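You operate a simulated robot arm through the tools that you are given. There is no shell and no other tool. Be economical: measure what you need, move in short steps, check, and stop when the job is done.

Carry out the task below with a simulated robot arm. There is one attempt and no reset: what you move stays moved.

TASK
Set the controls near the fitting bench. At the end: the red lock knob is turned to lock; the silver steel block from the fitting bench is on the blue case; the black bar knob is turned to 3; the blue air knob is turned to on; whatever was shut is shut again. Leave all else as you found it, and nothing knocked over.

The check looks at the end state, three seconds after you hand in, the way a careful person would. Anything else that was tipped, shoved, dropped, spilled or broken makes it a failure.

THE ROBOT
A 7-joint arm with a two-finger parallel gripper, fixed in place. Base frame: the origin is at the foot of the arm, x ahead of it, y to its left, z up; the work surface is at about z = 860. Lengths are in mm, angles in degrees, forces in N, time in s.
With the tool pointing down near the work surface it reaches from about 240 to 680 mm from the base axis. Its first joint turns from -66.0 to 66.0 degrees. Payload 2.4 kg.
The TCP is the grasp point between the finger pads, 30 mm short of the fingertips. In the tool frame z runs along the fingers and y along their closing line. Largest opening 94 mm; finger width 28, thickness 10; the body of the gripper, 50 by 96 mm, starts 55 mm behind the TCP.
Orientation is told as [roll, pitch, yaw] about the base's x, y, z axes, in that order, counted from this pose: with the fingers straight down and closing along the base's y, the tool's x points along the base's -x, its y along +y and its z along -z.

THE INTERFACE
- The arm moves only by the tool jog_arm. Its argument "increments" is a list of rows, each a list of 6 numbers: the shift along the tool's x, y, z in units of 25 mm (1.0 is 25 mm), then the turn, a rotation vector about the tool's x, y, z in units of 6 degrees (1.0 is 6 degrees). In form: [[dx, dy, dz, wx, wy, wz], ...]. A call has 1 to 20 rows; each row shifts and turns the commanded pose from where the row before left it, along the tool's axes as they then stand. "grip" is the opening, from 0 (shut) to 1 (fully open), set as the call begins (left out, the last holds). A call with a number of a shift or a turn outside -1 to 1 is refused whole. A row lasts 0.2 s, in which the tool goes at most 50 mm and 8.6 degrees; a call with a longer step from one row to the next is refused whole, and so is a gripper value outside its range. A pose out of reach is approached as far as the arm can. The call stops where the force on the tool passes 40 N (or 10 N more than at its start, if that is more) or the arm is blocked; 0.2 s more then pass. The fingers move at their own pace (about 153 mm/s each) and stop on an object; they squeeze with about 40 N. The grip force told is the motor's: it shows also when the fingers shut on nothing. Time passes only in rows, and 0.2 s behind the last, so rows that do not move let the fingers close. The reply holds the time, the measured pose of the TCP, the force on the tool along the base axes, the opening and the grip force, in the units named above and with some noise, with the torque about the TCP (base axes, N m) and any sound that the robot's microphone picked up, and new pictures: "views" is both (left out), scene, wrist or none.
- Cameras (640 x 400 px; columns grow to the right, rows downward): "scene" is fixed at [44.9, 477.1, 1446.2]; the picture's right is [-0.68, -0.74, 0.00], its down [-0.40, 0.37, -0.84] and it looks along [0.62, -0.57, -0.54] (base axes); focal length 366 px, centre (320, 200). "wrist" rides on the gripper at [76, 14, -103] in the tool frame; the picture's right is [-0.18, 0.98, 0.00], its down [-0.75, -0.14, -0.64] and it looks along [-0.63, -0.12, 0.77] (tool axes); focal length 243 px, centre (320, 200). There is no depth. A picture from a camera that has moved, and an enlarged one, comes with that camera's place and axes in the base frame and with its lens.
- zoom(camera, box): a new picture of the part [left, top, right, bottom] of that camera's present view, enlarged. It takes no simulated time.
- close_job(): hands the job in; it is judged then, once.

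Go step by step. Nothing tells you positions but the pictures and the camera data: compare them with the known pose of the tool, close in by small moves and look again before you grip or let go. The budget is 120 turns and 200 pictures, counting those below and the enlarged ones. Unless the task says otherwise, let go and move clear before handing in, and close with one line.

The tools are called after "Request:" as name(argument=value, ...) on one line, values as JSON. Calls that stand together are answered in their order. jog_arm: Moves the arm, as the interface text tells. Its arguments: {"type":"object","properties":{"increments":{"type":"array","items":{"type":"array","items":{"type":"number"}}},"grip":{"type":"number"},"views":{"type":"string","enum":["both","scene","wrist","none"]}},"required":["increments"]} The other tools are called the same way: zoom (camera, box) takes an enlarged picture of a part of a camera's view; close_job () hands the job in.

At the start:

```text
time: 0.0
tcp_pos: [412.1, -54.2, 1241.8]
tool_rot: [0.0, -0.1, 0.0]
ft_force: [0.7, 0.0, -0.2]
moment: [0.0, 0.0, 0.02]
gripper_width: 93.9
gripper_force: 0.1
```

scene: 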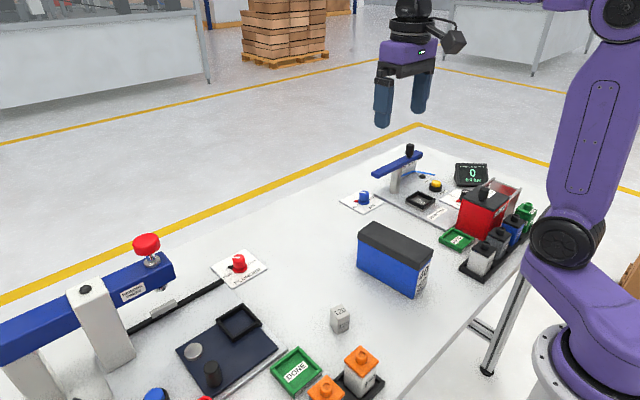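
wrist: 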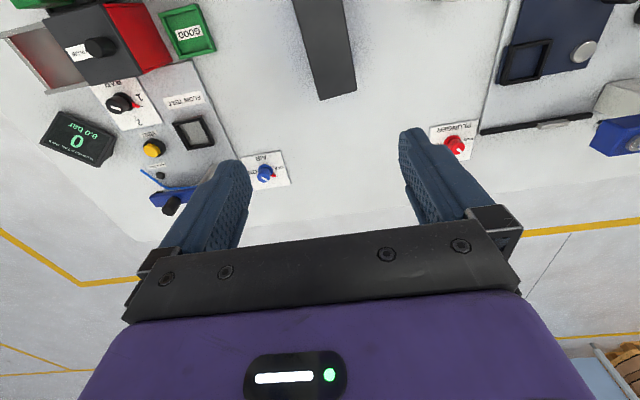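

I see a bench with a red knob (plunger) on a plate, a blue air knob, a bar knob behind a red case, and a blue case in the middle. I'll zoom in for labels first.

Request:
zoom(camera="scene", box=[330, 130, 550, 300])

Request:
zoom(camera="scene", box=[100, 230, 420, 400])

Request:
zoom(camera="wrist", box=[0, 0, 320, 220])

Request:
zoom(camera="wrist", box=[380, 0, 640, 200])

```text
2.35 times, centred on (440, 215) of scene
camera zoom: at [44.9, 477.1, 1446.2], right [-0.68, -0.74, 0.0], down [-0.4, 0.37, -0.84], along [0.62, -0.57, -0.54], focal length 861 px, centre (38, 165)
```

zoom: 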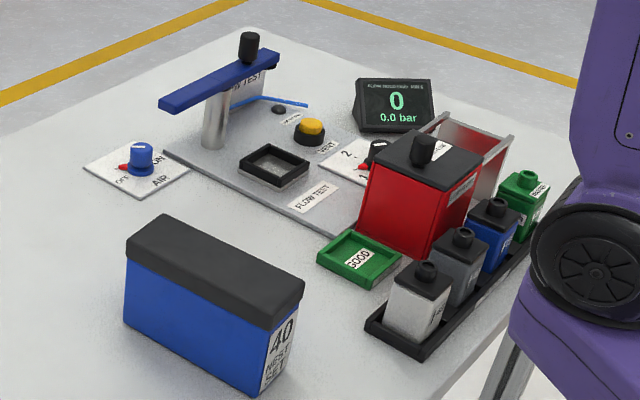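

```text
2.00 times, centred on (260, 315) of scene
camera zoom: at [44.9, 477.1, 1446.2], right [-0.68, -0.74, 0.0], down [-0.4, 0.37, -0.84], along [0.62, -0.57, -0.54], focal length 732 px, centre (440, -30)
```

zoom: 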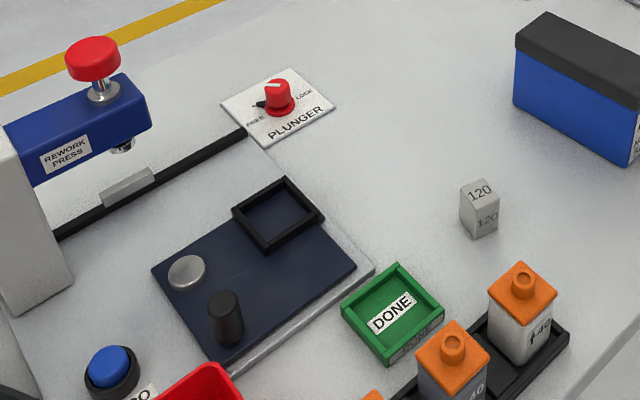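

```text
1.82 times, centred on (160, 110) of wrist
camera zoom: at [336.0, -38.7, 1345.5], right [0.18, 0.98, 0.0], down [0.75, -0.14, 0.64], along [0.63, -0.12, -0.77], focal length 441 px, centre (611, 364)
```

zoom: 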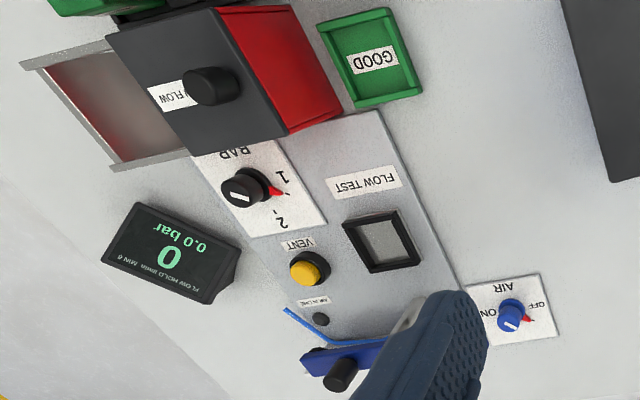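

```text
2.00 times, centred on (510, 100) of wrist
camera zoom: at [336.0, -38.7, 1345.5], right [0.18, 0.98, 0.0], down [0.75, -0.14, 0.64], along [0.63, -0.12, -0.77], focal length 485 px, centre (-60, 400)
```

zoom: 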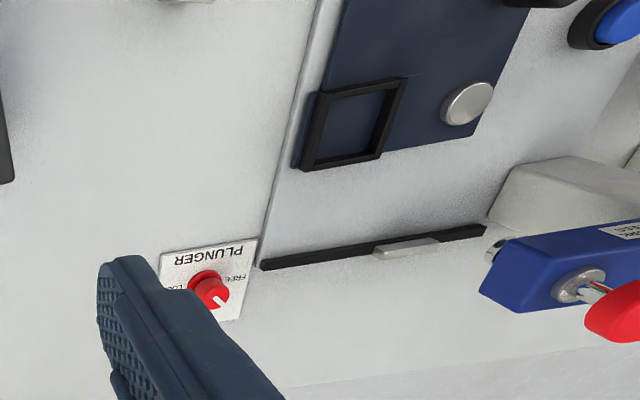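

The air and bar knobs are off to the right and the red knob is on the left. I'll move the wrist camera over the bar plate to see how it is laid out.

Request:
jog_arm(increments=[[0.25, -1, 0.15, 0, 0, 0], [0.25, -1, 0.15, 0, 0, 0], [0.25, -1, 0.15, 0, 0, 0], [0.25, -1, 0.15, 0, 0, 0], [0.25, -1, 0.15, 0, 0, 0], [0.25, -1, 0.15, 0, 0, 0], [0.25, -1, 0.15, 0, 0, 0], [0.25, -1, 0.15, 0, 0, 0], [0.25, -1, 0.15, 0, 0, 0], [0.25, -1, 0.15, 0, 0, 0], [0.25, -1, 0.15, 0, 0, 0], [0.25, -1, 0.15, 0, 0, 0], [0.25, -1, 0.15, 0, 0, 0]])

```text
time: 2.8
tcp_pos: [332.4, -378.5, 1191.6]
tool_rot: [-0.1, 0.0, 0.1]
ft_force: [-0.5, -0.9, -0.7]
moment: [0.04, 0.0, 0.0]
gripper_width: 94.0
gripper_force: 0.0
camera wrist: at [256.4, -364.4, 1295.1], right [0.18, 0.98, 0.0], down [0.75, -0.14, 0.64], along [0.63, -0.12, -0.77], focal length 243 px, centre (320, 200)
```

scene: 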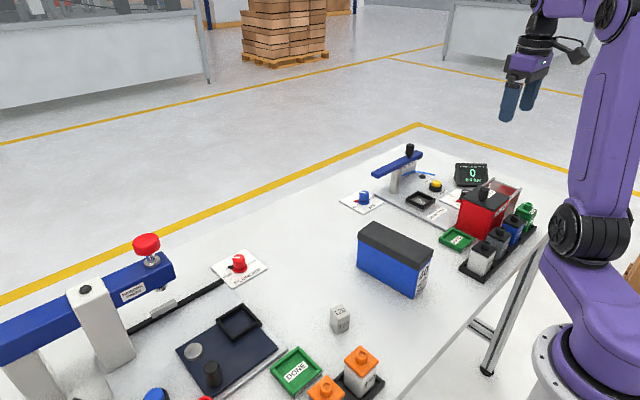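
wrist: 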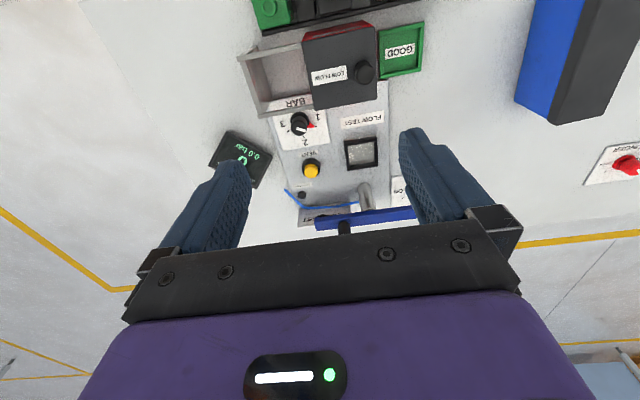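

Request:
zoom(camera="wrist", box=[200, 0, 460, 160])

Request:
zoom(camera="wrist", box=[200, 130, 420, 250])

Request:
zoom(camera="scene", box=[400, 150, 560, 280])

```text
2.46 times, centred on (330, 80) of wrist
camera zoom: at [256.4, -364.4, 1295.1], right [0.18, 0.98, 0.0], down [0.75, -0.14, 0.64], along [0.63, -0.12, -0.77], focal length 597 px, centre (295, 495)
```

zoom: 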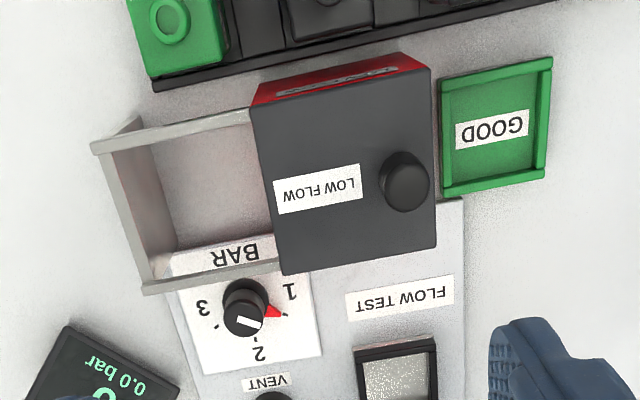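

```text
2.91 times, centred on (310, 190) of wrist
camera zoom: at [256.4, -364.4, 1295.1], right [0.18, 0.98, 0.0], down [0.75, -0.14, 0.64], along [0.63, -0.12, -0.77], focal length 706 px, centre (349, 229)
```

zoom: 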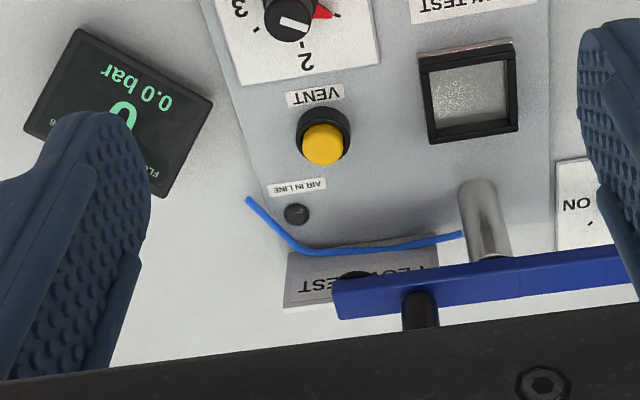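

```text
3.08 times, centred on (480, 215) of scene
camera zoom: at [44.9, 477.1, 1446.2], right [-0.68, -0.74, 0.0], down [-0.4, 0.37, -0.84], along [0.62, -0.57, -0.54], focal length 1126 px, centre (-172, 154)
```

zoom: 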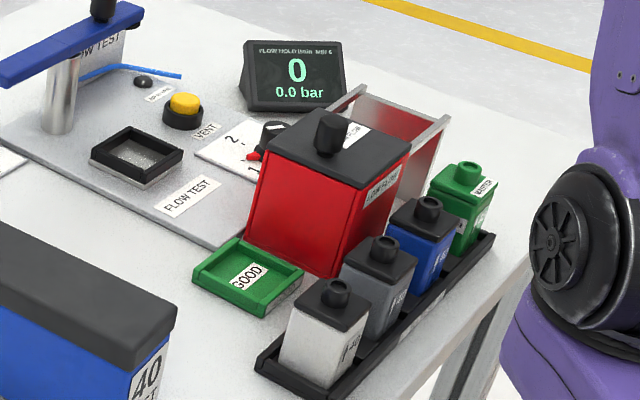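

The bar knob has marks 1, 2 and 3 with the pointer at 1, and the red LOW FLOW bin is right next to it. I'll move the camera closer.

Request:
jog_arm(increments=[[0, -0.6, 1, 0, 0, 0], [0, -0.6, 1, 0, 0, 0], [0, -0.6, 1, 0, 0, 0], [0, -0.6, 1, 0, 0, 0]])

Request:
zoom(camera="wrist", box=[210, 20, 450, 170])

```text
time: 3.8
tcp_pos: [332.1, -438.5, 1092.5]
tool_rot: [0.0, 0.0, -0.1]
ft_force: [-0.1, 0.0, 0.3]
moment: [0.0, 0.01, 0.01]
gripper_width: 94.1
gripper_force: 0.0
camera wrist: at [255.4, -423.7, 1195.7], right [0.18, 0.98, 0.0], down [0.75, -0.14, 0.64], along [0.63, -0.12, -0.77], focal length 243 px, centre (320, 200)
```

scene: 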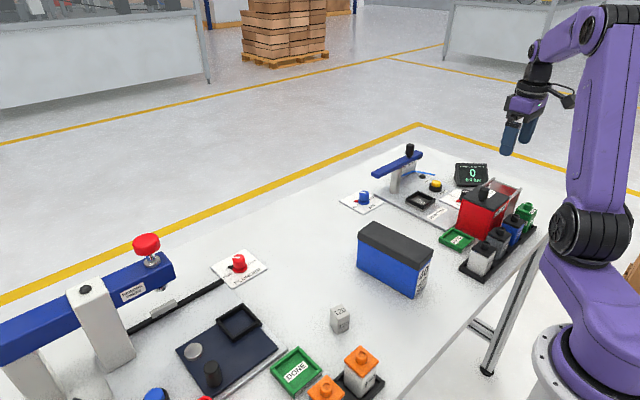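
wrist: 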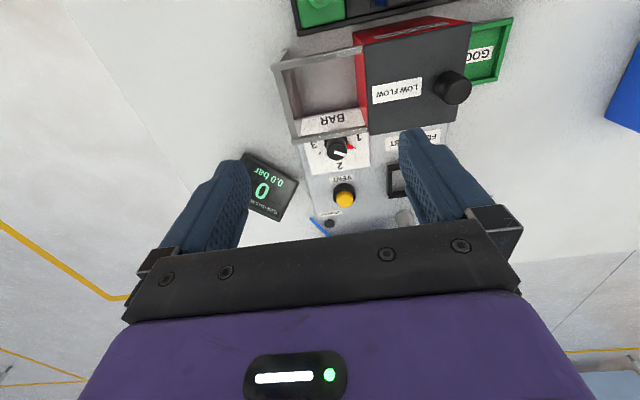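

```text
2.67 times, centred on (330, 95) of wrist
camera zoom: at [255.4, -423.7, 1195.7], right [0.18, 0.98, 0.0], down [0.75, -0.14, 0.64], along [0.63, -0.12, -0.77], focal length 647 px, centre (293, 480)
```

zoom: 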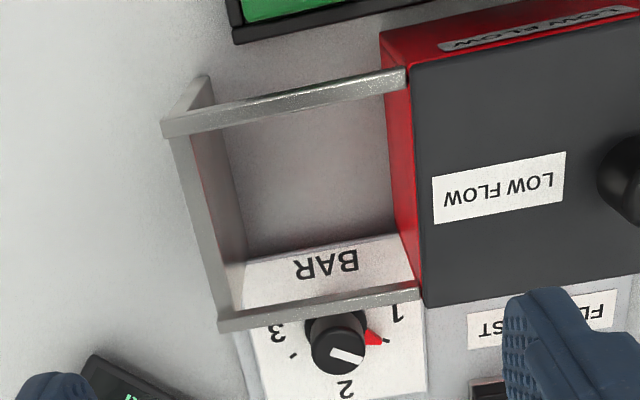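

The knob is at about (419, -434). The nearest rail is at x≈368 and z≈952, so there is room to work with small yaw strokes. I'll move above the knob at yaw 0 and check the alignment.

Request:
jog_arm(increments=[[-0.9, 0.05, 0, 0, 0, 0], [-0.9, 0.05, 0.3, 0, 0, 0], [-0.9, 0.05, 1, 0, 0, 0], [-0.78, 0, 1, 0, 0, 0], [0, 0, 1, 0, 0, 0], [0, 0, 0.7, 0, 0, 0]], grip=0.65)

Request:
zoom(camera="wrist", box=[200, 50, 440, 200])

```text
time: 5.2
tcp_pos: [419.9, -436.4, 993.4]
tool_rot: [0.0, 0.0, 0.1]
ft_force: [0.4, 0.5, -0.3]
moment: [0.01, 0.0, -0.02]
gripper_width: 61.2
gripper_force: 0.1
camera wrist: at [342.8, -420.9, 1096.6], right [0.18, 0.98, 0.0], down [0.75, -0.14, 0.64], along [0.63, -0.12, -0.77], focal length 243 px, centre (320, 200)
```

scene: 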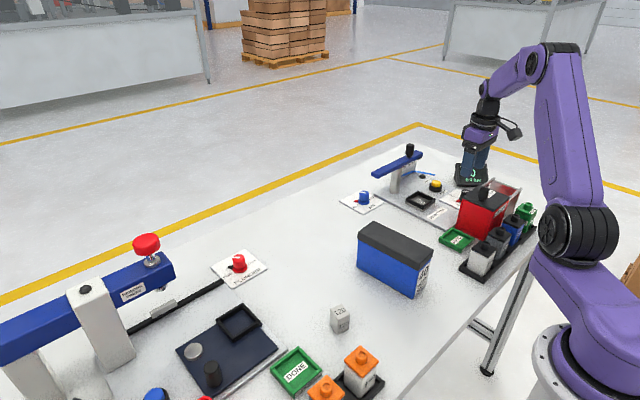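
wrist: 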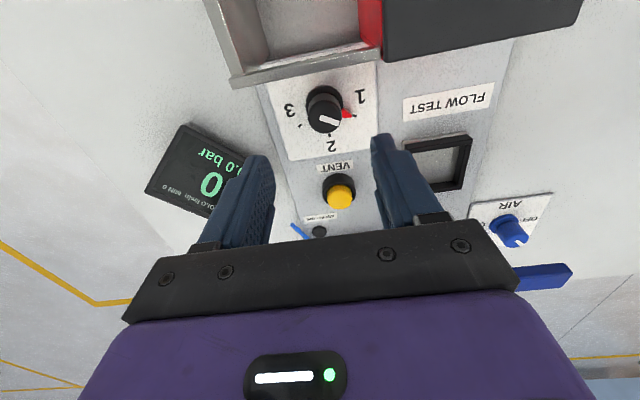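

```text
2.67 times, centred on (320, 125) of wrist
camera zoom: at [342.8, -420.9, 1096.6], right [0.18, 0.98, 0.0], down [0.75, -0.14, 0.64], along [0.63, -0.12, -0.77], focal length 647 px, centre (320, 400)
```

zoom: 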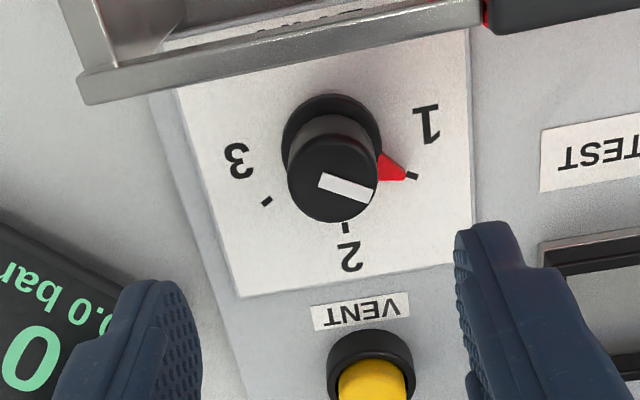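

The knob centre is about (417.6, -431), its top is at z≈900, and marks 1, 2 and 3 sit at +58°, 0° and -59°. I'll pre-rotate 30°, descend and grip.

Request:
jog_arm(increments=[[0.09, 0.2, 0, 0, 0, 0], [0, 0, 0, 0, 0, -1], [0, 0, 0, 0, 0, -1], [0, 0, 0, 0, 0, -1], [0, 0, 0, 0, 0, -1], [0, 0, 0, 0, 0, -1], [0, 0, 0.9, 0, 0, 0], [0, 0, 0.9, 0, 0, 0], [0, 0, 0.9, 0, 0, 0], [0, 0, 0.6, 0, 0, 0]])

Request:
zoom(camera="wrist", box=[200, 80, 440, 230])

```text
time: 7.4
tcp_pos: [417.3, -428.2, 910.5]
tool_rot: [0.0, 0.0, 30.2]
ft_force: [0.1, 0.9, 0.3]
moment: [-0.01, 0.04, 0.02]
gripper_width: 60.9
gripper_force: 0.0
camera wrist: at [343.1, -454.1, 1013.9], right [-0.33, 0.94, 0.0], down [0.72, 0.26, 0.64], along [0.61, 0.21, -0.77], focal length 243 px, centre (320, 200)
```

scene: 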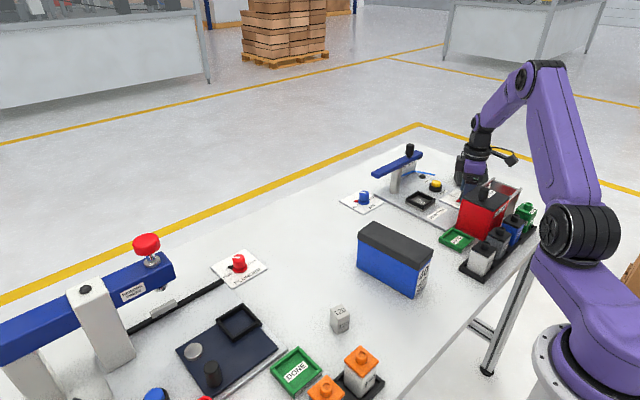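
wrist: 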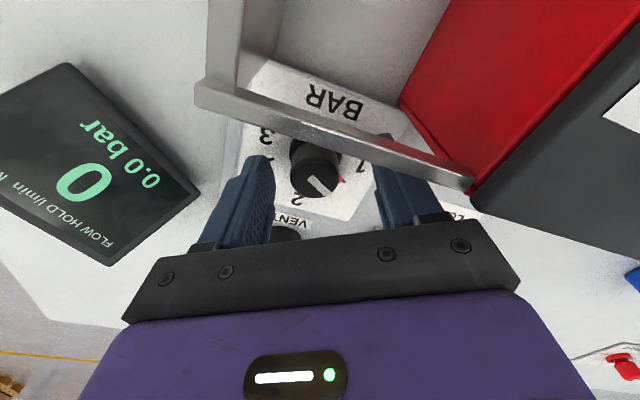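

```text
2.67 times, centred on (320, 155) of wrist
camera zoom: at [343.1, -454.1, 1013.9], right [-0.33, 0.94, 0.0], down [0.72, 0.26, 0.64], along [0.61, 0.21, -0.77], focal length 647 px, centre (320, 320)
```

zoom: 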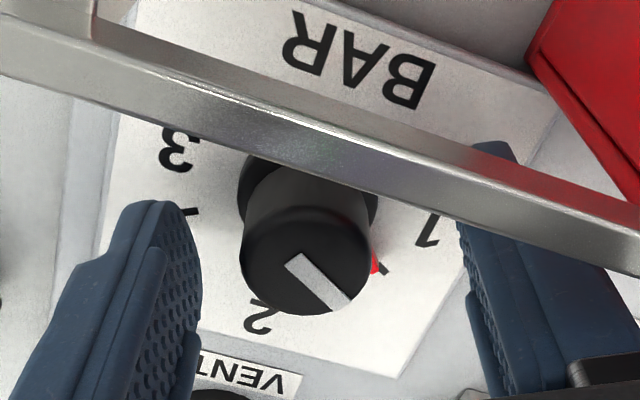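

The gripper is nearly centred on the knob. I'll nudge it 3 mm, grip, and turn the first 60°.

Request:
jog_arm(increments=[[0, -0.12, 0.08, 0, 0, 0]], views="none")

Request:
jog_arm(increments=[[0, 0, 0, 0, 0, 0], [0, 0, 0, 0, 0, 0], [0, 0, 0, 0, 0, 0]], grip=0, views="none")

Request:
jog_arm(increments=[[0, 0, 0, 0, 0, 1], [0, 0, 0, 0, 0, 1], [0, 0, 0, 0, 0, 1], [0, 0, 0, 0, 0, 1], [0, 0, 0, 0, 0, 1], [0, 0, 0, 0, 0, 1], [0, 0, 0, 0, 0, 1], [0, 0, 0, 0, 0, 1], [0, 0, 0, 0, 0, 1], [0, 0, 0, 0, 0, 1]], views="wrist")

```text
time: 7.8
tcp_pos: [420.7, -431.1, 907.4]
tool_rot: [0.0, 0.1, 30.2]
ft_force: [-0.1, 0.3, 0.2]
moment: [0.01, -0.02, 0.01]
gripper_width: 61.3
gripper_force: 0.0
```

```text
time: 8.6
tcp_pos: [419.2, -431.7, 907.7]
tool_rot: [0.1, 0.0, 30.1]
ft_force: [-5.2, 7.6, 4.0]
moment: [-0.14, -0.14, 0.01]
gripper_width: 27.8
gripper_force: 44.9
```

```text
time: 10.8
tcp_pos: [418.3, -431.5, 907.3]
tool_rot: [0.0, 0.1, -29.9]
ft_force: [-5.4, 12.8, 3.2]
moment: [0.12, 0.86, -0.03]
gripper_width: 27.5
gripper_force: 44.8
camera wrist: at [359.0, -380.8, 1011.6], right [0.65, 0.76, 0.0], down [0.58, -0.5, 0.64], along [0.49, -0.42, -0.77], focal length 243 px, centre (320, 200)
```

wrist: 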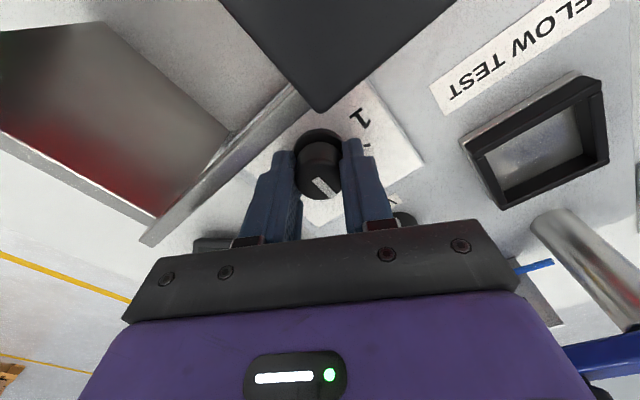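

The knob turned with the gripper. I'll release, rotate back 60°, and regrip for the second stroke.

Request:
jog_arm(increments=[[0, 0, 0, 0, 0, 0], [0, 0, 0, 0, 0, 0], [0, 0, 0, 0, 0, -1], [0, 0, 0, 0, 0, -1], [0, 0, 0, 0, 0, -1], [0, 0, 0, 0, 0, -1], [0, 0, 0, 0, 0, -1], [0, 0, 0, 0, 0, -1], [0, 0, 0, 0, 0, -1], [0, 0, 0, 0, 0, -1], [0, 0, 0, 0, 0, -1], [0, 0, 0, 0, 0, -1]], grip=0.6, views="wrist")

Request:
zoom(camera="wrist", box=[200, 80, 440, 230])

```text
time: 13.4
tcp_pos: [418.0, -431.8, 907.4]
tool_rot: [0.0, 0.0, 30.3]
ft_force: [0.0, 0.0, 0.3]
moment: [-0.01, 0.0, -0.02]
gripper_width: 56.4
gripper_force: 0.1
camera wrist: at [344.4, -458.0, 1011.3], right [-0.34, 0.94, 0.0], down [0.72, 0.26, 0.64], along [0.6, 0.21, -0.77], focal length 243 px, centre (320, 200)
```

wrist: 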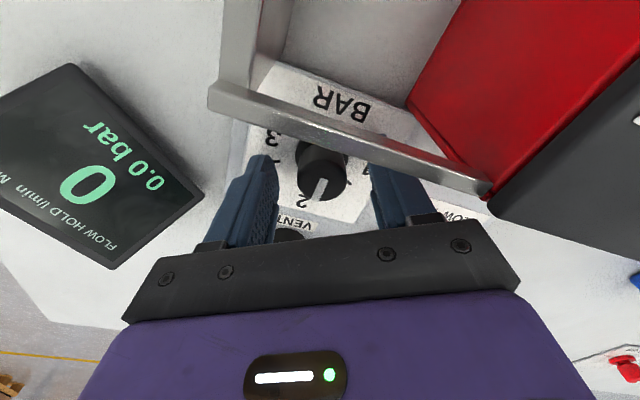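

```text
2.67 times, centred on (320, 155) of wrist
camera zoom: at [344.4, -458.0, 1011.3], right [-0.34, 0.94, 0.0], down [0.72, 0.26, 0.64], along [0.6, 0.21, -0.77], focal length 647 px, centre (320, 320)
```

zoom: 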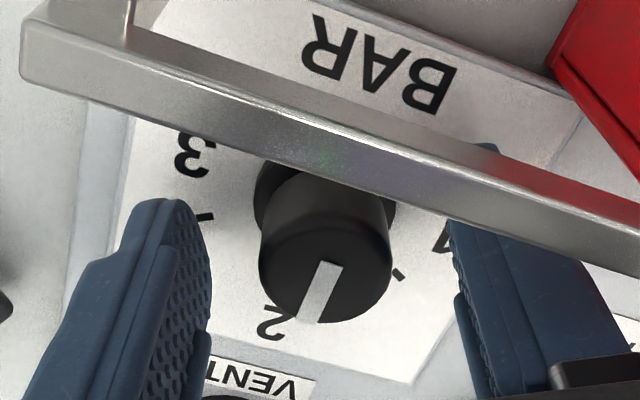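

The mark is now at 2. I'll do the second 60° stroke.

Request:
jog_arm(increments=[[0, 0, 0, 0, 0, 0], [0, 0, 0, 0, 0, 0], [0, 0, 0, 0, 0, 0]], grip=0, views="none")

Request:
jog_arm(increments=[[0, 0, 0, 0, 0, 1], [0, 0, 0, 0, 0, 1], [0, 0, 0, 0, 0, 1], [0, 0, 0, 0, 0, 1], [0, 0, 0, 0, 0, 1], [0, 0, 0, 0, 0, 1], [0, 0, 0, 0, 0, 1], [0, 0, 0, 0, 0, 1], [0, 0, 0, 0, 0, 1], [0, 0, 0, 0, 0, 1]], views="none")

Request:
jog_arm(increments=[[0, 0, 0, 0, 0, 0], [0, 0, 0, 0, 0, 0], [0, 0, -1, 0, 0, 0], [0, 0, -1, 0, 0, 0], [0, 0, -1, 0, 0, 0], [0, 0, 0, 0, 0, -1], [0, 0, 0, 0, 0, -1], [0, 0, 0, 0, 0, -1], [0, 0, 0, 0, 0, -1], [0, 0, 0, 0, 0, -1]], grip=0.6, views="wrist")

Request:
zoom(camera="wrist", box=[200, 50, 440, 200])

```text
time: 14.2
tcp_pos: [416.9, -431.9, 908.7]
tool_rot: [0.1, 0.1, 30.1]
ft_force: [-7.2, 9.3, 4.6]
moment: [-0.18, -0.24, 0.04]
gripper_width: 27.9
gripper_force: 45.1
```

```text
time: 16.4
tcp_pos: [417.9, -431.9, 908.4]
tool_rot: [0.1, 0.4, -30.0]
ft_force: [-11.0, 12.7, -10.4]
moment: [-0.37, -0.04, 0.39]
gripper_width: 27.8
gripper_force: 44.9
```

```text
time: 18.6
tcp_pos: [418.1, -433.5, 982.6]
tool_rot: [0.0, 0.0, 0.2]
ft_force: [0.3, -0.8, 0.5]
moment: [0.03, -0.01, -0.01]
gripper_width: 56.4
gripper_force: 0.0
camera wrist: at [341.5, -418.2, 1086.7], right [0.18, 0.98, 0.0], down [0.75, -0.14, 0.64], along [0.63, -0.12, -0.77], focal length 243 px, centre (320, 200)
```

wrist: 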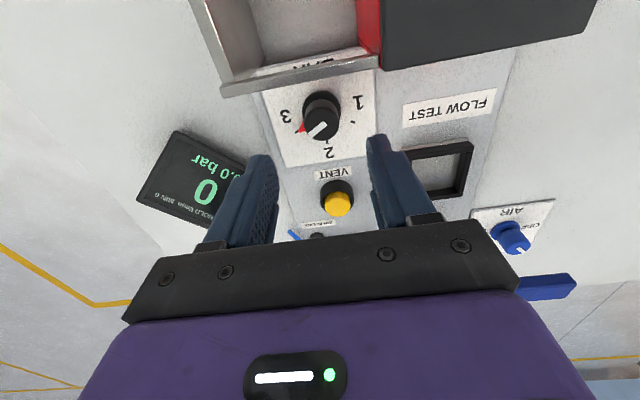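

```text
2.67 times, centred on (320, 125) of wrist
camera zoom: at [341.5, -418.2, 1086.7], right [0.18, 0.98, 0.0], down [0.75, -0.14, 0.64], along [0.63, -0.12, -0.77], focal length 647 px, centre (320, 400)
```

zoom: 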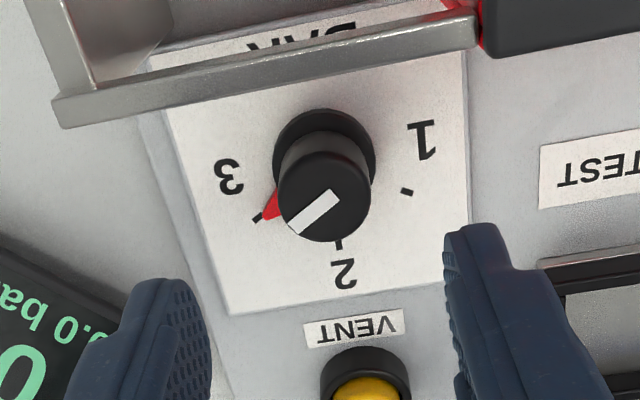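

The bar knob is at 3. Next is the air knob, and the blue arm appears to overhang close to it, so I'll move up and over for a look.

Request:
jog_arm(increments=[[0, 0, -1, 0, 0, 0], [0, 0, -1, 0, 0, 0], [0, 0.8, -1, 0, 0, 0], [0, 1, -1, 0, 0, 0], [0, 1, 0, 0, 0, 0], [0, 1, 0, 0, 0, 0], [-0.4, 1, 0, 0, 0, 0], [-0.4, 1, 0, 0, 0, 0], [-0.4, 1, 0, 0, 0, 0], [-0.4, 1, 0, 0, 0, 0], [-0.4, 1, 0, 0, 0, 0]], views="both")

Request:
zoom(camera="wrist", box=[200, 80, 440, 230])

Request:
zoom(camera="scene", box=[330, 140, 450, 220])

```text
time: 21.0
tcp_pos: [468.2, -212.2, 1082.6]
tool_rot: [-0.1, -0.1, 0.0]
ft_force: [-0.3, 0.2, -0.1]
moment: [-0.02, 0.05, 0.02]
gripper_width: 56.6
gripper_force: 0.1
camera wrist: at [391.2, -196.6, 1185.7], right [0.18, 0.98, 0.0], down [0.75, -0.14, 0.64], along [0.63, -0.12, -0.77], focal length 243 px, centre (320, 200)
```

scene: 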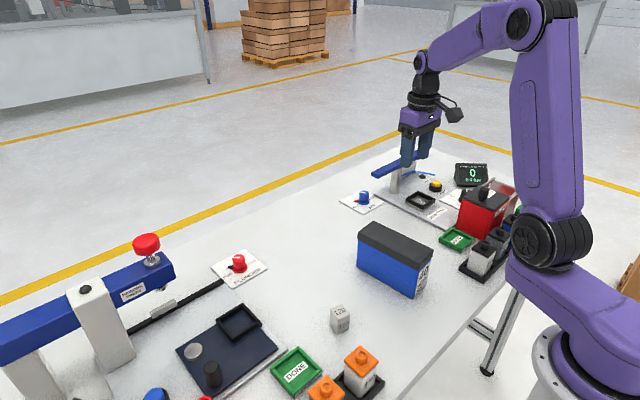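
wrist: 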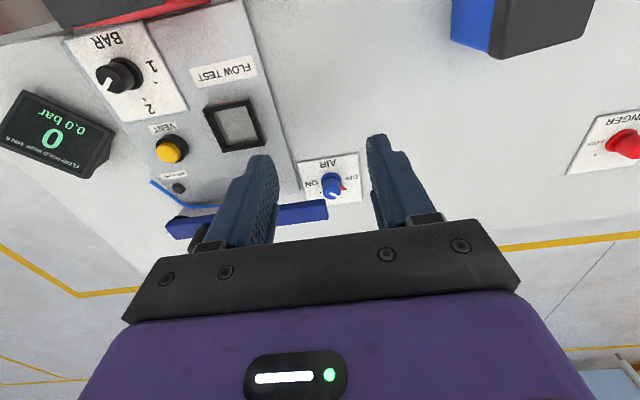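

```text
2.67 times, centred on (320, 155) of wrist
camera zoom: at [391.2, -196.6, 1185.7], right [0.18, 0.98, 0.0], down [0.75, -0.14, 0.64], along [0.63, -0.12, -0.77], focal length 647 px, centre (320, 320)
```

zoom: 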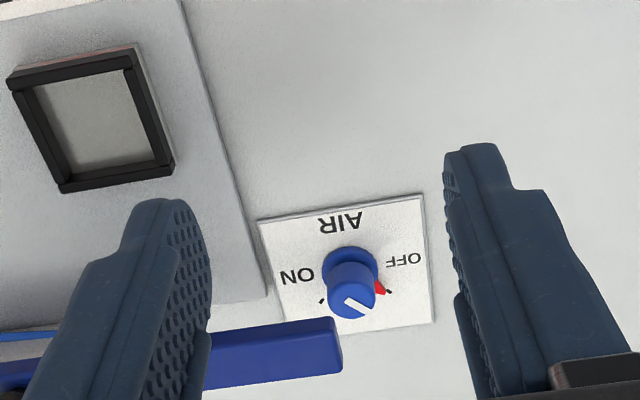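

```text
5.00 times, centred on (390, 180) of scene
camera zoom: at [44.9, 477.1, 1446.2], right [-0.68, -0.74, 0.0], down [-0.4, 0.37, -0.84], along [0.62, -0.57, -0.54], focal length 1829 px, centre (-30, 300)
```

zoom: 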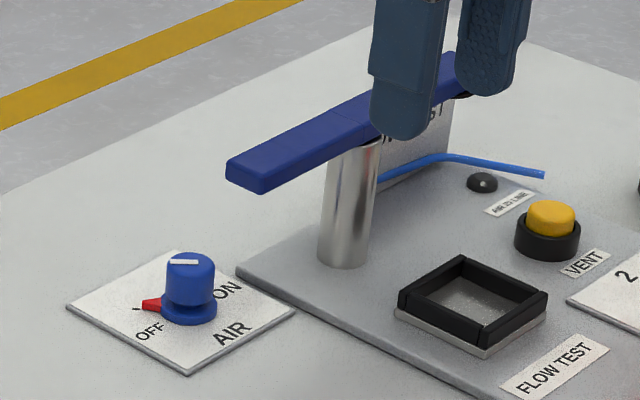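

The air knob is at about (617, -223) with its top near z≈893. The blue arm ends at about (568–597, -224, 971), so a vertical hand would touch it. I'll go above the knob, yaw about 108° and lean the hand toward +y, away from the arm.

Request:
jog_arm(increments=[[-1, -0.05, 0, 0, 0, 0], [-1, -0.05, 0.3, 0, 0, 0], [-1, -0.05, 0.3, 0, 0, 0], [-1, -0.05, 0.4, 0, 0, 0], [-1, -0.05, 0.4, 0, 0, 0], [-0.92, -0.03, 0.32, 0, 0, 0]], views="none")

Request:
jog_arm(increments=[[0, 0, 0, 0, 0, -1], [0, 0, 0, 0, 0, -1], [0, 0, 0, 0, 0, -1], [0, 0, 0, 0, 0, -1], [0, 0, 0, 0, 0, -1], [0, 0, 0, 0, 0, -1], [0, 0, 0, 0, 0, -1], [0, 0, 0, 0, 0, -1], [0, 0, 0, 0, 0, -1], [0, 0, 0, 0, 0, -1], [0, 0, 0, 0, 0, -1], [0, 0, 0, 0, 0, -1], [0, 0, 0, 0, 0, -1], [0, 0, 0, 0, 0, -1], [0, 0, 0, 0, 0, -1], [0, 0, 0, 0, 0, -1], [0, 0, 0, 0, 0, -1], [0, 0, 0, 0, 0, -1]], views="none")

Request:
jog_arm(increments=[[0, 0, 0, 0, 1, 0], [0, 0, 0, 0, 1, 0], [0, 0, 0, 0, 1, 0], [0, 0, 0, 0, 1, 0], [0, 0, 0, 0, 1, 0]], views="both")

```text
time: 22.4
tcp_pos: [614.3, -219.2, 1040.4]
tool_rot: [0.0, -0.1, 0.1]
ft_force: [-0.6, 0.0, 0.8]
moment: [0.01, -0.02, -0.03]
gripper_width: 56.4
gripper_force: 0.0
```

```text
time: 26.2
tcp_pos: [617.8, -218.6, 1039.3]
tool_rot: [0.0, 0.0, 108.3]
ft_force: [0.0, -0.5, 0.3]
moment: [0.02, -0.02, 0.05]
gripper_width: 56.2
gripper_force: 0.1
```

```text
time: 27.4
tcp_pos: [616.8, -219.6, 1040.5]
tool_rot: [0.0, 30.0, 108.2]
ft_force: [-0.8, 0.3, -0.1]
moment: [0.0, 0.0, -0.02]
gripper_width: 56.2
gripper_force: 0.1
camera wrist: at [607.2, -236.4, 1167.9], right [-0.98, -0.15, -0.09], down [-0.17, 0.97, 0.18], along [0.06, 0.19, -0.98], focal length 243 px, centre (320, 200)
```

scene: 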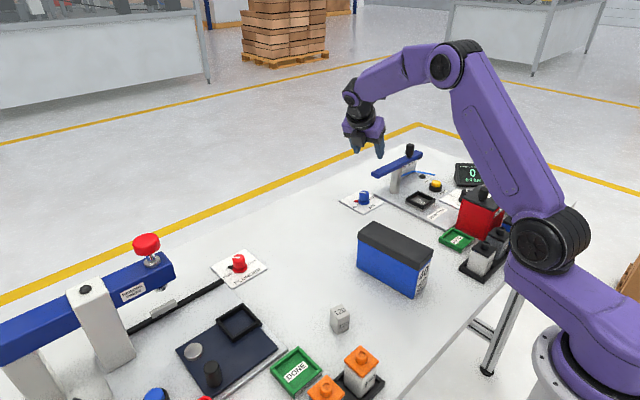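
wrist: 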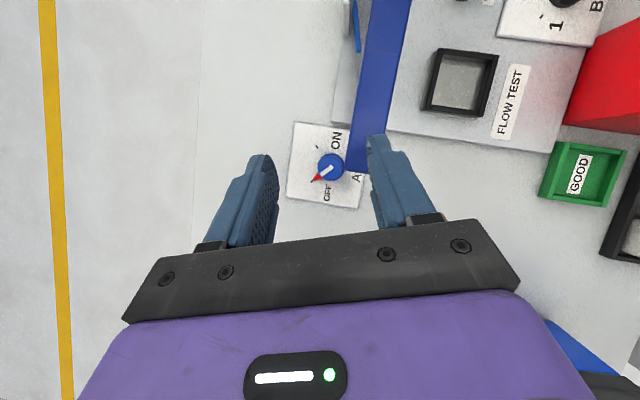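

The overhead view confirms the positions. I'll offset +y, descend beside the arm, and then slide in toward the knob beneath it.

Request:
jog_arm(increments=[[-0.74, -0.278, -0.43, 0, 0, 0], [-0.74, -0.278, -0.43, 0, 0, 0], [-0.54, 0, 0.935, 0, 0, 0], [-0.54, 0, 0.935, 0, 0, 0], [-0.54, 0, 0.935, 0, 0, 0], [-0.54, 0, 0.935, 0, 0, 0], [-0.54, 0, 0.935, 0, 0, 0]])

Request:
zoom(camera="scene", box=[320, 120, 440, 220])

```text
time: 29.0
tcp_pos: [616.0, -174.4, 905.7]
tool_rot: [0.1, 30.1, 108.1]
ft_force: [0.6, 0.0, 0.2]
moment: [-0.01, 0.0, -0.01]
gripper_width: 56.1
gripper_force: 0.1
camera wrist: at [607.3, -192.3, 1033.9], right [-0.98, -0.15, -0.09], down [-0.17, 0.97, 0.18], along [0.06, 0.19, -0.98], focal length 243 px, centre (320, 200)
```

scene: 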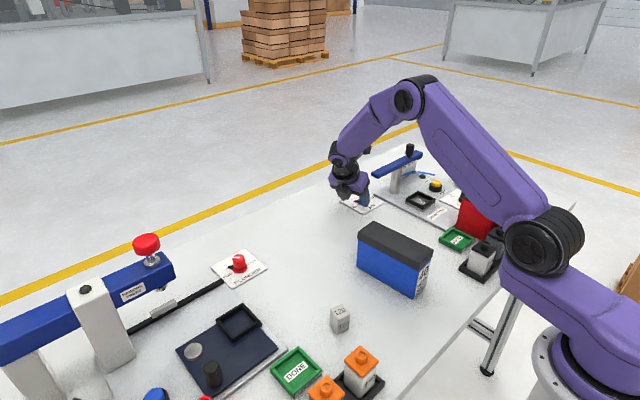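
wrist: 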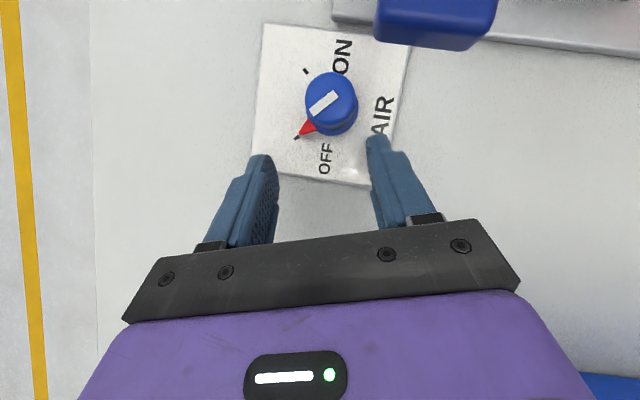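

```text
4.00 times, centred on (380, 170) of scene
camera zoom: at [44.9, 477.1, 1446.2], right [-0.68, -0.74, 0.0], down [-0.4, 0.37, -0.84], along [0.62, -0.57, -0.54], focal length 1463 px, centre (80, 320)
```

zoom: 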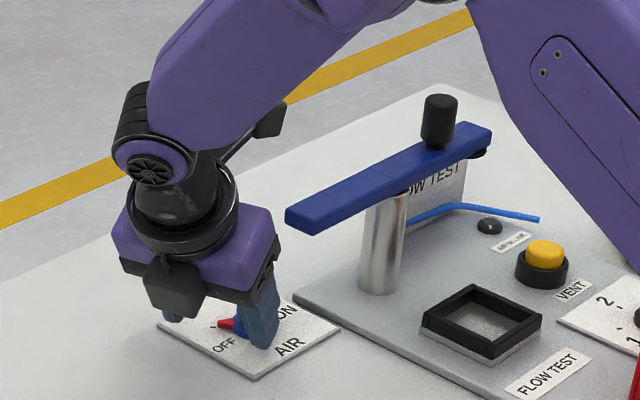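

The clearance looks right, so I'll slide in to straddle the knob.

Request:
jog_arm(increments=[[0.49, 0.169, 0.281, 0, 0, 0], [0.49, 0.169, 0.281, 0, 0, 0], [0.48, 0.168, 0.281, 0, 0, 0]])

Request:
zoom(camera="scene", box=[320, 120, 440, 220])

```text
time: 29.8
tcp_pos: [616.4, -218.5, 906.5]
tool_rot: [0.0, 30.1, 108.0]
ft_force: [0.3, 0.5, -0.4]
moment: [0.02, 0.02, 0.01]
gripper_width: 56.6
gripper_force: 0.1
camera wrist: at [608.4, -235.7, 1033.7], right [-0.98, -0.15, -0.09], down [-0.17, 0.97, 0.18], along [0.06, 0.19, -0.98], focal length 243 px, centre (320, 200)
```

scene: 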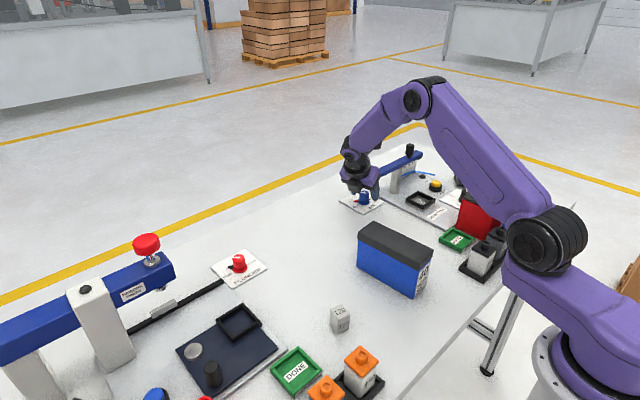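
wrist: 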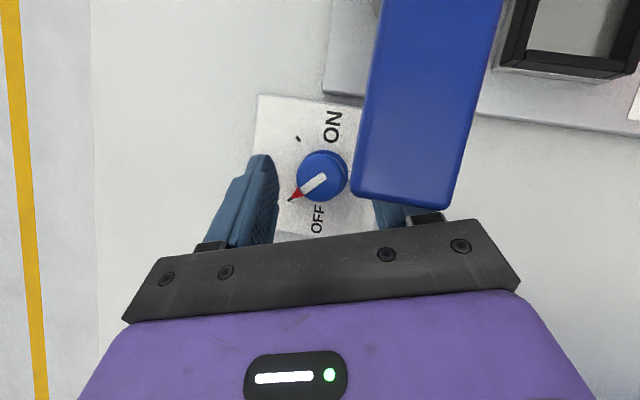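

```text
4.00 times, centred on (380, 170) of scene
camera zoom: at [44.9, 477.1, 1446.2], right [-0.68, -0.74, 0.0], down [-0.4, 0.37, -0.84], along [0.62, -0.57, -0.54], focal length 1463 px, centre (80, 320)
```

zoom: 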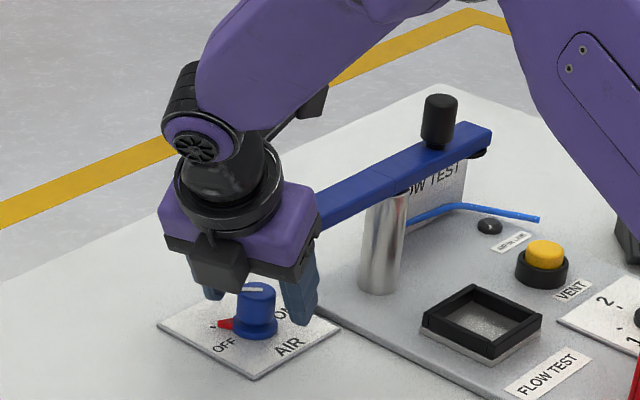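

The gripper is aligned with the knob. I'll close and turn 45° clockwise.

Request:
jog_arm(increments=[[0, -0.035, 0, 0, 0, 0], [0, 0, 0, 0, 0, 0], [0, 0, 0, 0, 0, 0]], grip=0, views="none")

Request:
jog_arm(increments=[[0, -0.017, 0, -0.5, 0, 0.866], [0, -0.017, 0, -0.5, 0, 0.866], [0, -0.017, 0, -0.5, 0, 0.866], [0, -0.017, 0, -0.5, 0, 0.866], [0, -0.017, 0, -0.5, 0, 0.866], [0, -0.017, 0, -0.5, 0, 0.866], [0, -0.017, 0, -0.5, 0, 0.866], [0, -0.008, 0, -0.25, 0, 0.433]])

```text
time: 30.6
tcp_pos: [617.6, -217.5, 904.4]
tool_rot: [0.0, 30.0, 108.0]
ft_force: [1.5, -1.1, 1.5]
moment: [0.48, 0.05, -0.16]
gripper_width: 27.1
gripper_force: 45.3
```

```text
time: 32.4
tcp_pos: [622.2, -218.5, 905.2]
tool_rot: [-0.1, 30.0, 62.8]
ft_force: [-1.3, 1.6, 8.1]
moment: [-0.17, 0.46, 0.0]
gripper_width: 26.9
gripper_force: 45.1
camera wrist: at [601.6, -223.7, 1033.6], right [-0.8, 0.59, -0.09], down [0.57, 0.8, 0.18], along [0.18, 0.09, -0.98], focal length 243 px, centre (320, 200)
```

scene: 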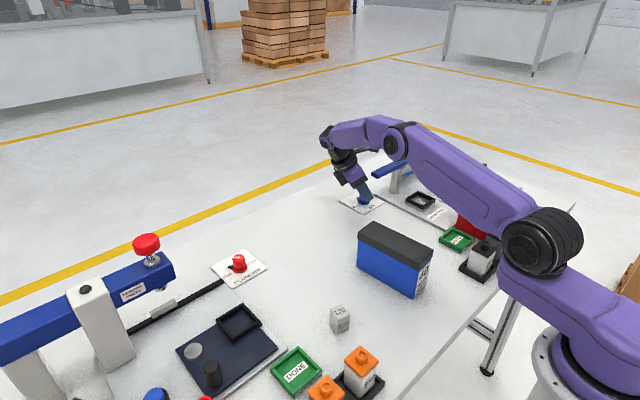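
wrist: 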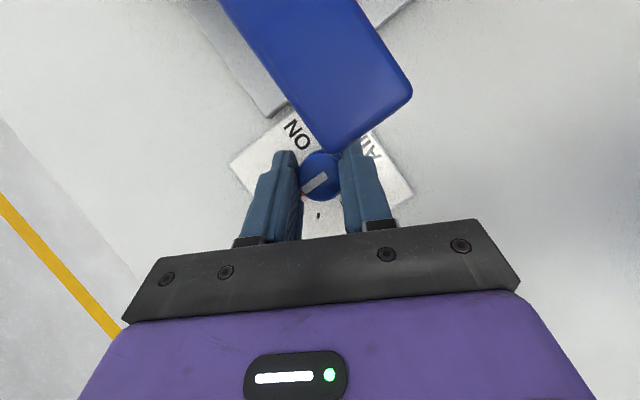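

It turned 45°. I'll release, swing back, and check the pointer.

Request:
jog_arm(increments=[[0, 0, 0, 0, 0, 0], [0, 0, 0, 0, 0, 0], [0, 0.017, 0, 0.5, 0, -0.866], [0, 0.017, 0, 0.5, 0, -0.866], [0, 0.017, 0, 0.5, 0, -0.866], [0, 0.017, 0, 0.5, 0, -0.866], [0, 0.017, 0, 0.5, 0, -0.866], [0, 0.017, 0, 0.5, 0, -0.866], [0, 0.017, 0, 0.5, 0, -0.866], [0, 0.008, 0, 0.25, 0, -0.433]], grip=0.55, views="wrist")

Request:
zoom(camera="wrist", box=[240, 80, 400, 230])

```text
time: 34.6
tcp_pos: [618.7, -217.8, 906.5]
tool_rot: [0.0, 30.1, 108.0]
ft_force: [0.5, -0.2, 0.0]
moment: [0.0, -0.02, 0.0]
gripper_width: 51.6
gripper_force: 0.1
camera wrist: at [609.1, -235.3, 1033.7], right [-0.98, -0.15, -0.09], down [-0.17, 0.97, 0.18], along [0.06, 0.19, -0.98], focal length 243 px, centre (320, 200)
```

wrist: 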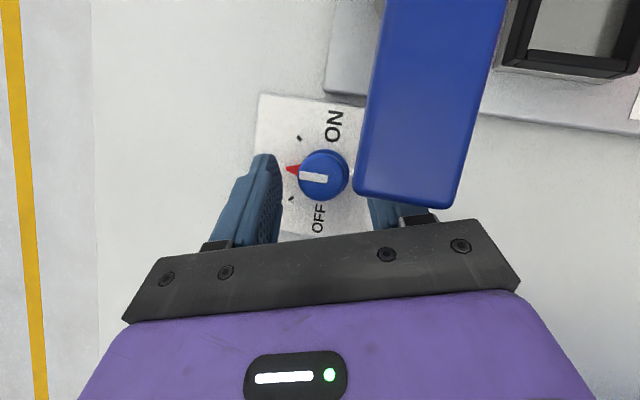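

```text
2.67 times, centred on (320, 155) of wrist
camera zoom: at [609.1, -235.3, 1033.7], right [-0.98, -0.15, -0.09], down [-0.17, 0.97, 0.18], along [0.06, 0.19, -0.98], focal length 647 px, centre (320, 320)
```

zoom: 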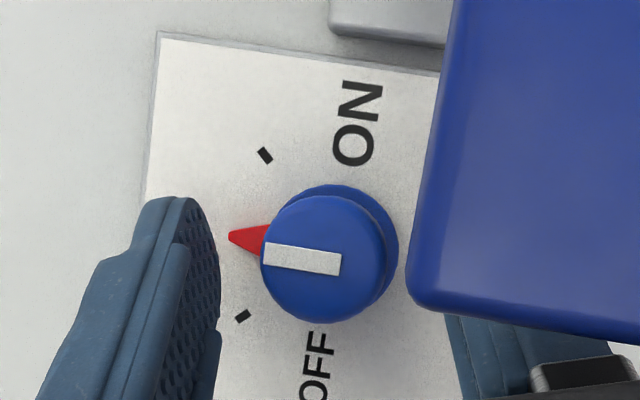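

The pointer is halfway, with about 48° left. I'll do the second stroke.

Request:
jog_arm(increments=[[0, 0, 0, 0, 0, 0], [0, 0, 0, 0, 0, 0], [0, 0, 0, 0, 0, 0]], grip=0, views="none")

Request:
jog_arm(increments=[[0, -0.017, 0, -0.5, 0, 0.866], [0, -0.017, 0, -0.5, 0, 0.866], [0, -0.017, 0, -0.5, 0, 0.866], [0, -0.017, 0, -0.5, 0, 0.866], [0, -0.017, 0, -0.5, 0, 0.866], [0, -0.017, 0, -0.5, 0, 0.866], [0, -0.017, 0, -0.5, 0, 0.866], [0, -0.017, 0, -0.5, 0, 0.866]], views="none")

Request:
jog_arm(increments=[[0, 0, 0, 0, 0, 0], [0, 0, 0, 0, 0, 0], [0, 0.017, 0, 0.5, 0, -0.866], [0, 0.017, 0, 0.5, 0, -0.866], [0, 0.017, 0, 0.5, 0, -0.866], [0, 0.017, 0, 0.5, 0, -0.866], [0, 0.017, 0, 0.5, 0, -0.866], [0, 0.017, 0, 0.5, 0, -0.866], [0, 0.017, 0, 0.5, 0, -0.866], [0, 0.017, 0, 0.5, 0, -0.866]], grip=0.55, views="none")

Request:
zoom(camera="wrist", box=[240, 80, 400, 230])

```text
time: 35.4
tcp_pos: [617.7, -217.1, 905.5]
tool_rot: [-0.1, 30.0, 107.9]
ft_force: [-2.5, -0.2, 1.6]
moment: [0.03, -0.22, -0.02]
gripper_width: 27.5
gripper_force: 44.9
```

```text
time: 37.2
tcp_pos: [622.9, -218.2, 906.2]
tool_rot: [-0.1, 29.8, 60.0]
ft_force: [10.7, -3.8, 3.0]
moment: [-0.35, 0.53, 0.59]
gripper_width: 27.8
gripper_force: 44.8
```

```text
time: 39.4
tcp_pos: [619.2, -218.0, 906.0]
tool_rot: [-0.1, 29.9, 108.1]
ft_force: [0.4, -1.2, -0.4]
moment: [0.0, 0.04, -0.01]
gripper_width: 51.5
gripper_force: 0.1
```

```text
2.67 times, centred on (320, 155) of wrist
camera zoom: at [609.4, -235.4, 1033.4], right [-0.98, -0.15, -0.09], down [-0.17, 0.97, 0.18], along [0.06, 0.19, -0.98], focal length 647 px, centre (320, 320)
```

zoom: 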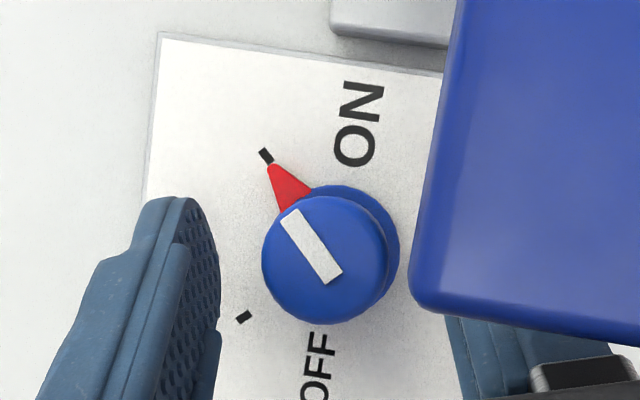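

Air is on. I'll back out toward +y, rise, and untwist.

Request:
jog_arm(increments=[[-0.74, -0.278, -0.43, 0, 0, 0], [-0.74, -0.278, -0.43, 0, 0, 0], [0.54, 0, -0.935, 0, 0, 0], [0.54, 0, -0.935, 0, 0, 0], [0.54, 0, -0.935, 0, 0, 0], [0.54, 0, -0.935, 0, 0, 0], [0.54, 0, -0.935, 0, 0, 0], [0.54, 0, -0.935, 0, 0, 0], [0, 0, 0, 0, -1, 0], [0, 0, 0, 0, -1, 0], [0, 0, 0, 0, -1, 0], [0, 0, 0, 0, -1, 0], [0, 0, 0, 0, -1, 0]], views="none")

Request:
jog_arm(increments=[[0, 0, 0, 0, 0, 1], [0, 0, 0, 0, 0, 1], [0, 0, 0, 0, 0, 1], [0, 0, 0, 0, 0, 1], [0, 0, 0, 0, 0, 1], [0, 0, 0, 0, 0, 1], [0, 0, 0, 0, 0, 1], [0, 0, 0, 0, 0, 1], [0, 0, 0, 0, 0, 1], [0, 0, 0, 0, 0, 1], [0, 0, 0, 0, 0, 1], [0, 0, 0, 0, 0, 1], [0, 0, 0, 0, 0, 1], [0, 0, 0, 0, 0, 1], [0, 0, 0, 0, 0, 1], [0, 0, 0, 0, 0, 1], [0, 0, 0, 0, 0, 1], [0, 0, 0, 0, 0, 1]], views="none")

Request:
jog_arm(increments=[[0.9, 1, -0.1, 0, 0, 0], [0.9, 1, -0.1, 0, 0, 0], [0.9, 1, -0.1, 0, 0, 0], [0.9, 1, -0.1, 0, 0, 0], [0.9, 1, -0.1, 0, 0, 0], [0.9, 1, -0.1, 0, 0, 0], [0.9, 1, -0.1, 0, 0, 0], [0.9, 1, -0.1, 0, 0, 0], [0.9, 1, -0.1, 0, 0, 0], [0.9, 1, -0.1, 0, 0, 0], [0.9, 1, -0.1, 0, 0, 0], [0.9, 1, -0.1, 0, 0, 0]])

```text
time: 42.2
tcp_pos: [619.0, -172.2, 1068.0]
tool_rot: [0.0, -0.1, 108.1]
ft_force: [-0.5, 1.7, -0.3]
moment: [0.0, -0.02, 0.0]
gripper_width: 51.8
gripper_force: 0.1
```

```text
time: 46.0
tcp_pos: [619.2, -173.9, 1067.3]
tool_rot: [0.0, -0.1, -0.1]
ft_force: [0.5, 0.4, -0.1]
moment: [0.01, 0.03, -0.03]
gripper_width: 51.7
gripper_force: 0.0
```

```text
time: 48.6
tcp_pos: [348.7, 125.8, 1099.1]
tool_rot: [-0.1, 0.0, 0.1]
ft_force: [-0.4, 0.2, -1.1]
moment: [-0.04, 0.01, 0.01]
gripper_width: 51.6
gripper_force: 0.0
camera wrist: at [271.1, 141.5, 1201.9], right [0.18, 0.98, 0.0], down [0.75, -0.14, 0.64], along [0.63, -0.12, -0.77], focal length 243 px, centre (320, 200)
```

scene: 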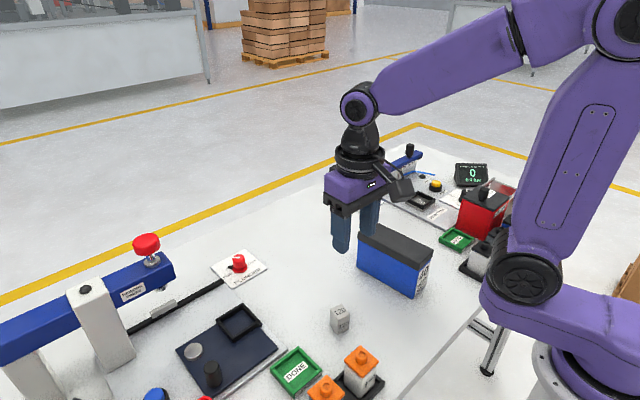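
wrist: 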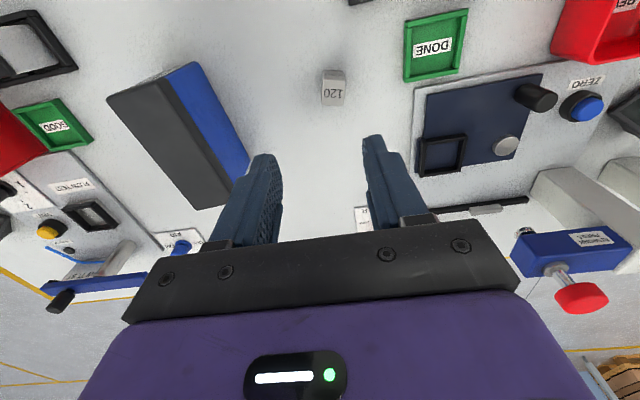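

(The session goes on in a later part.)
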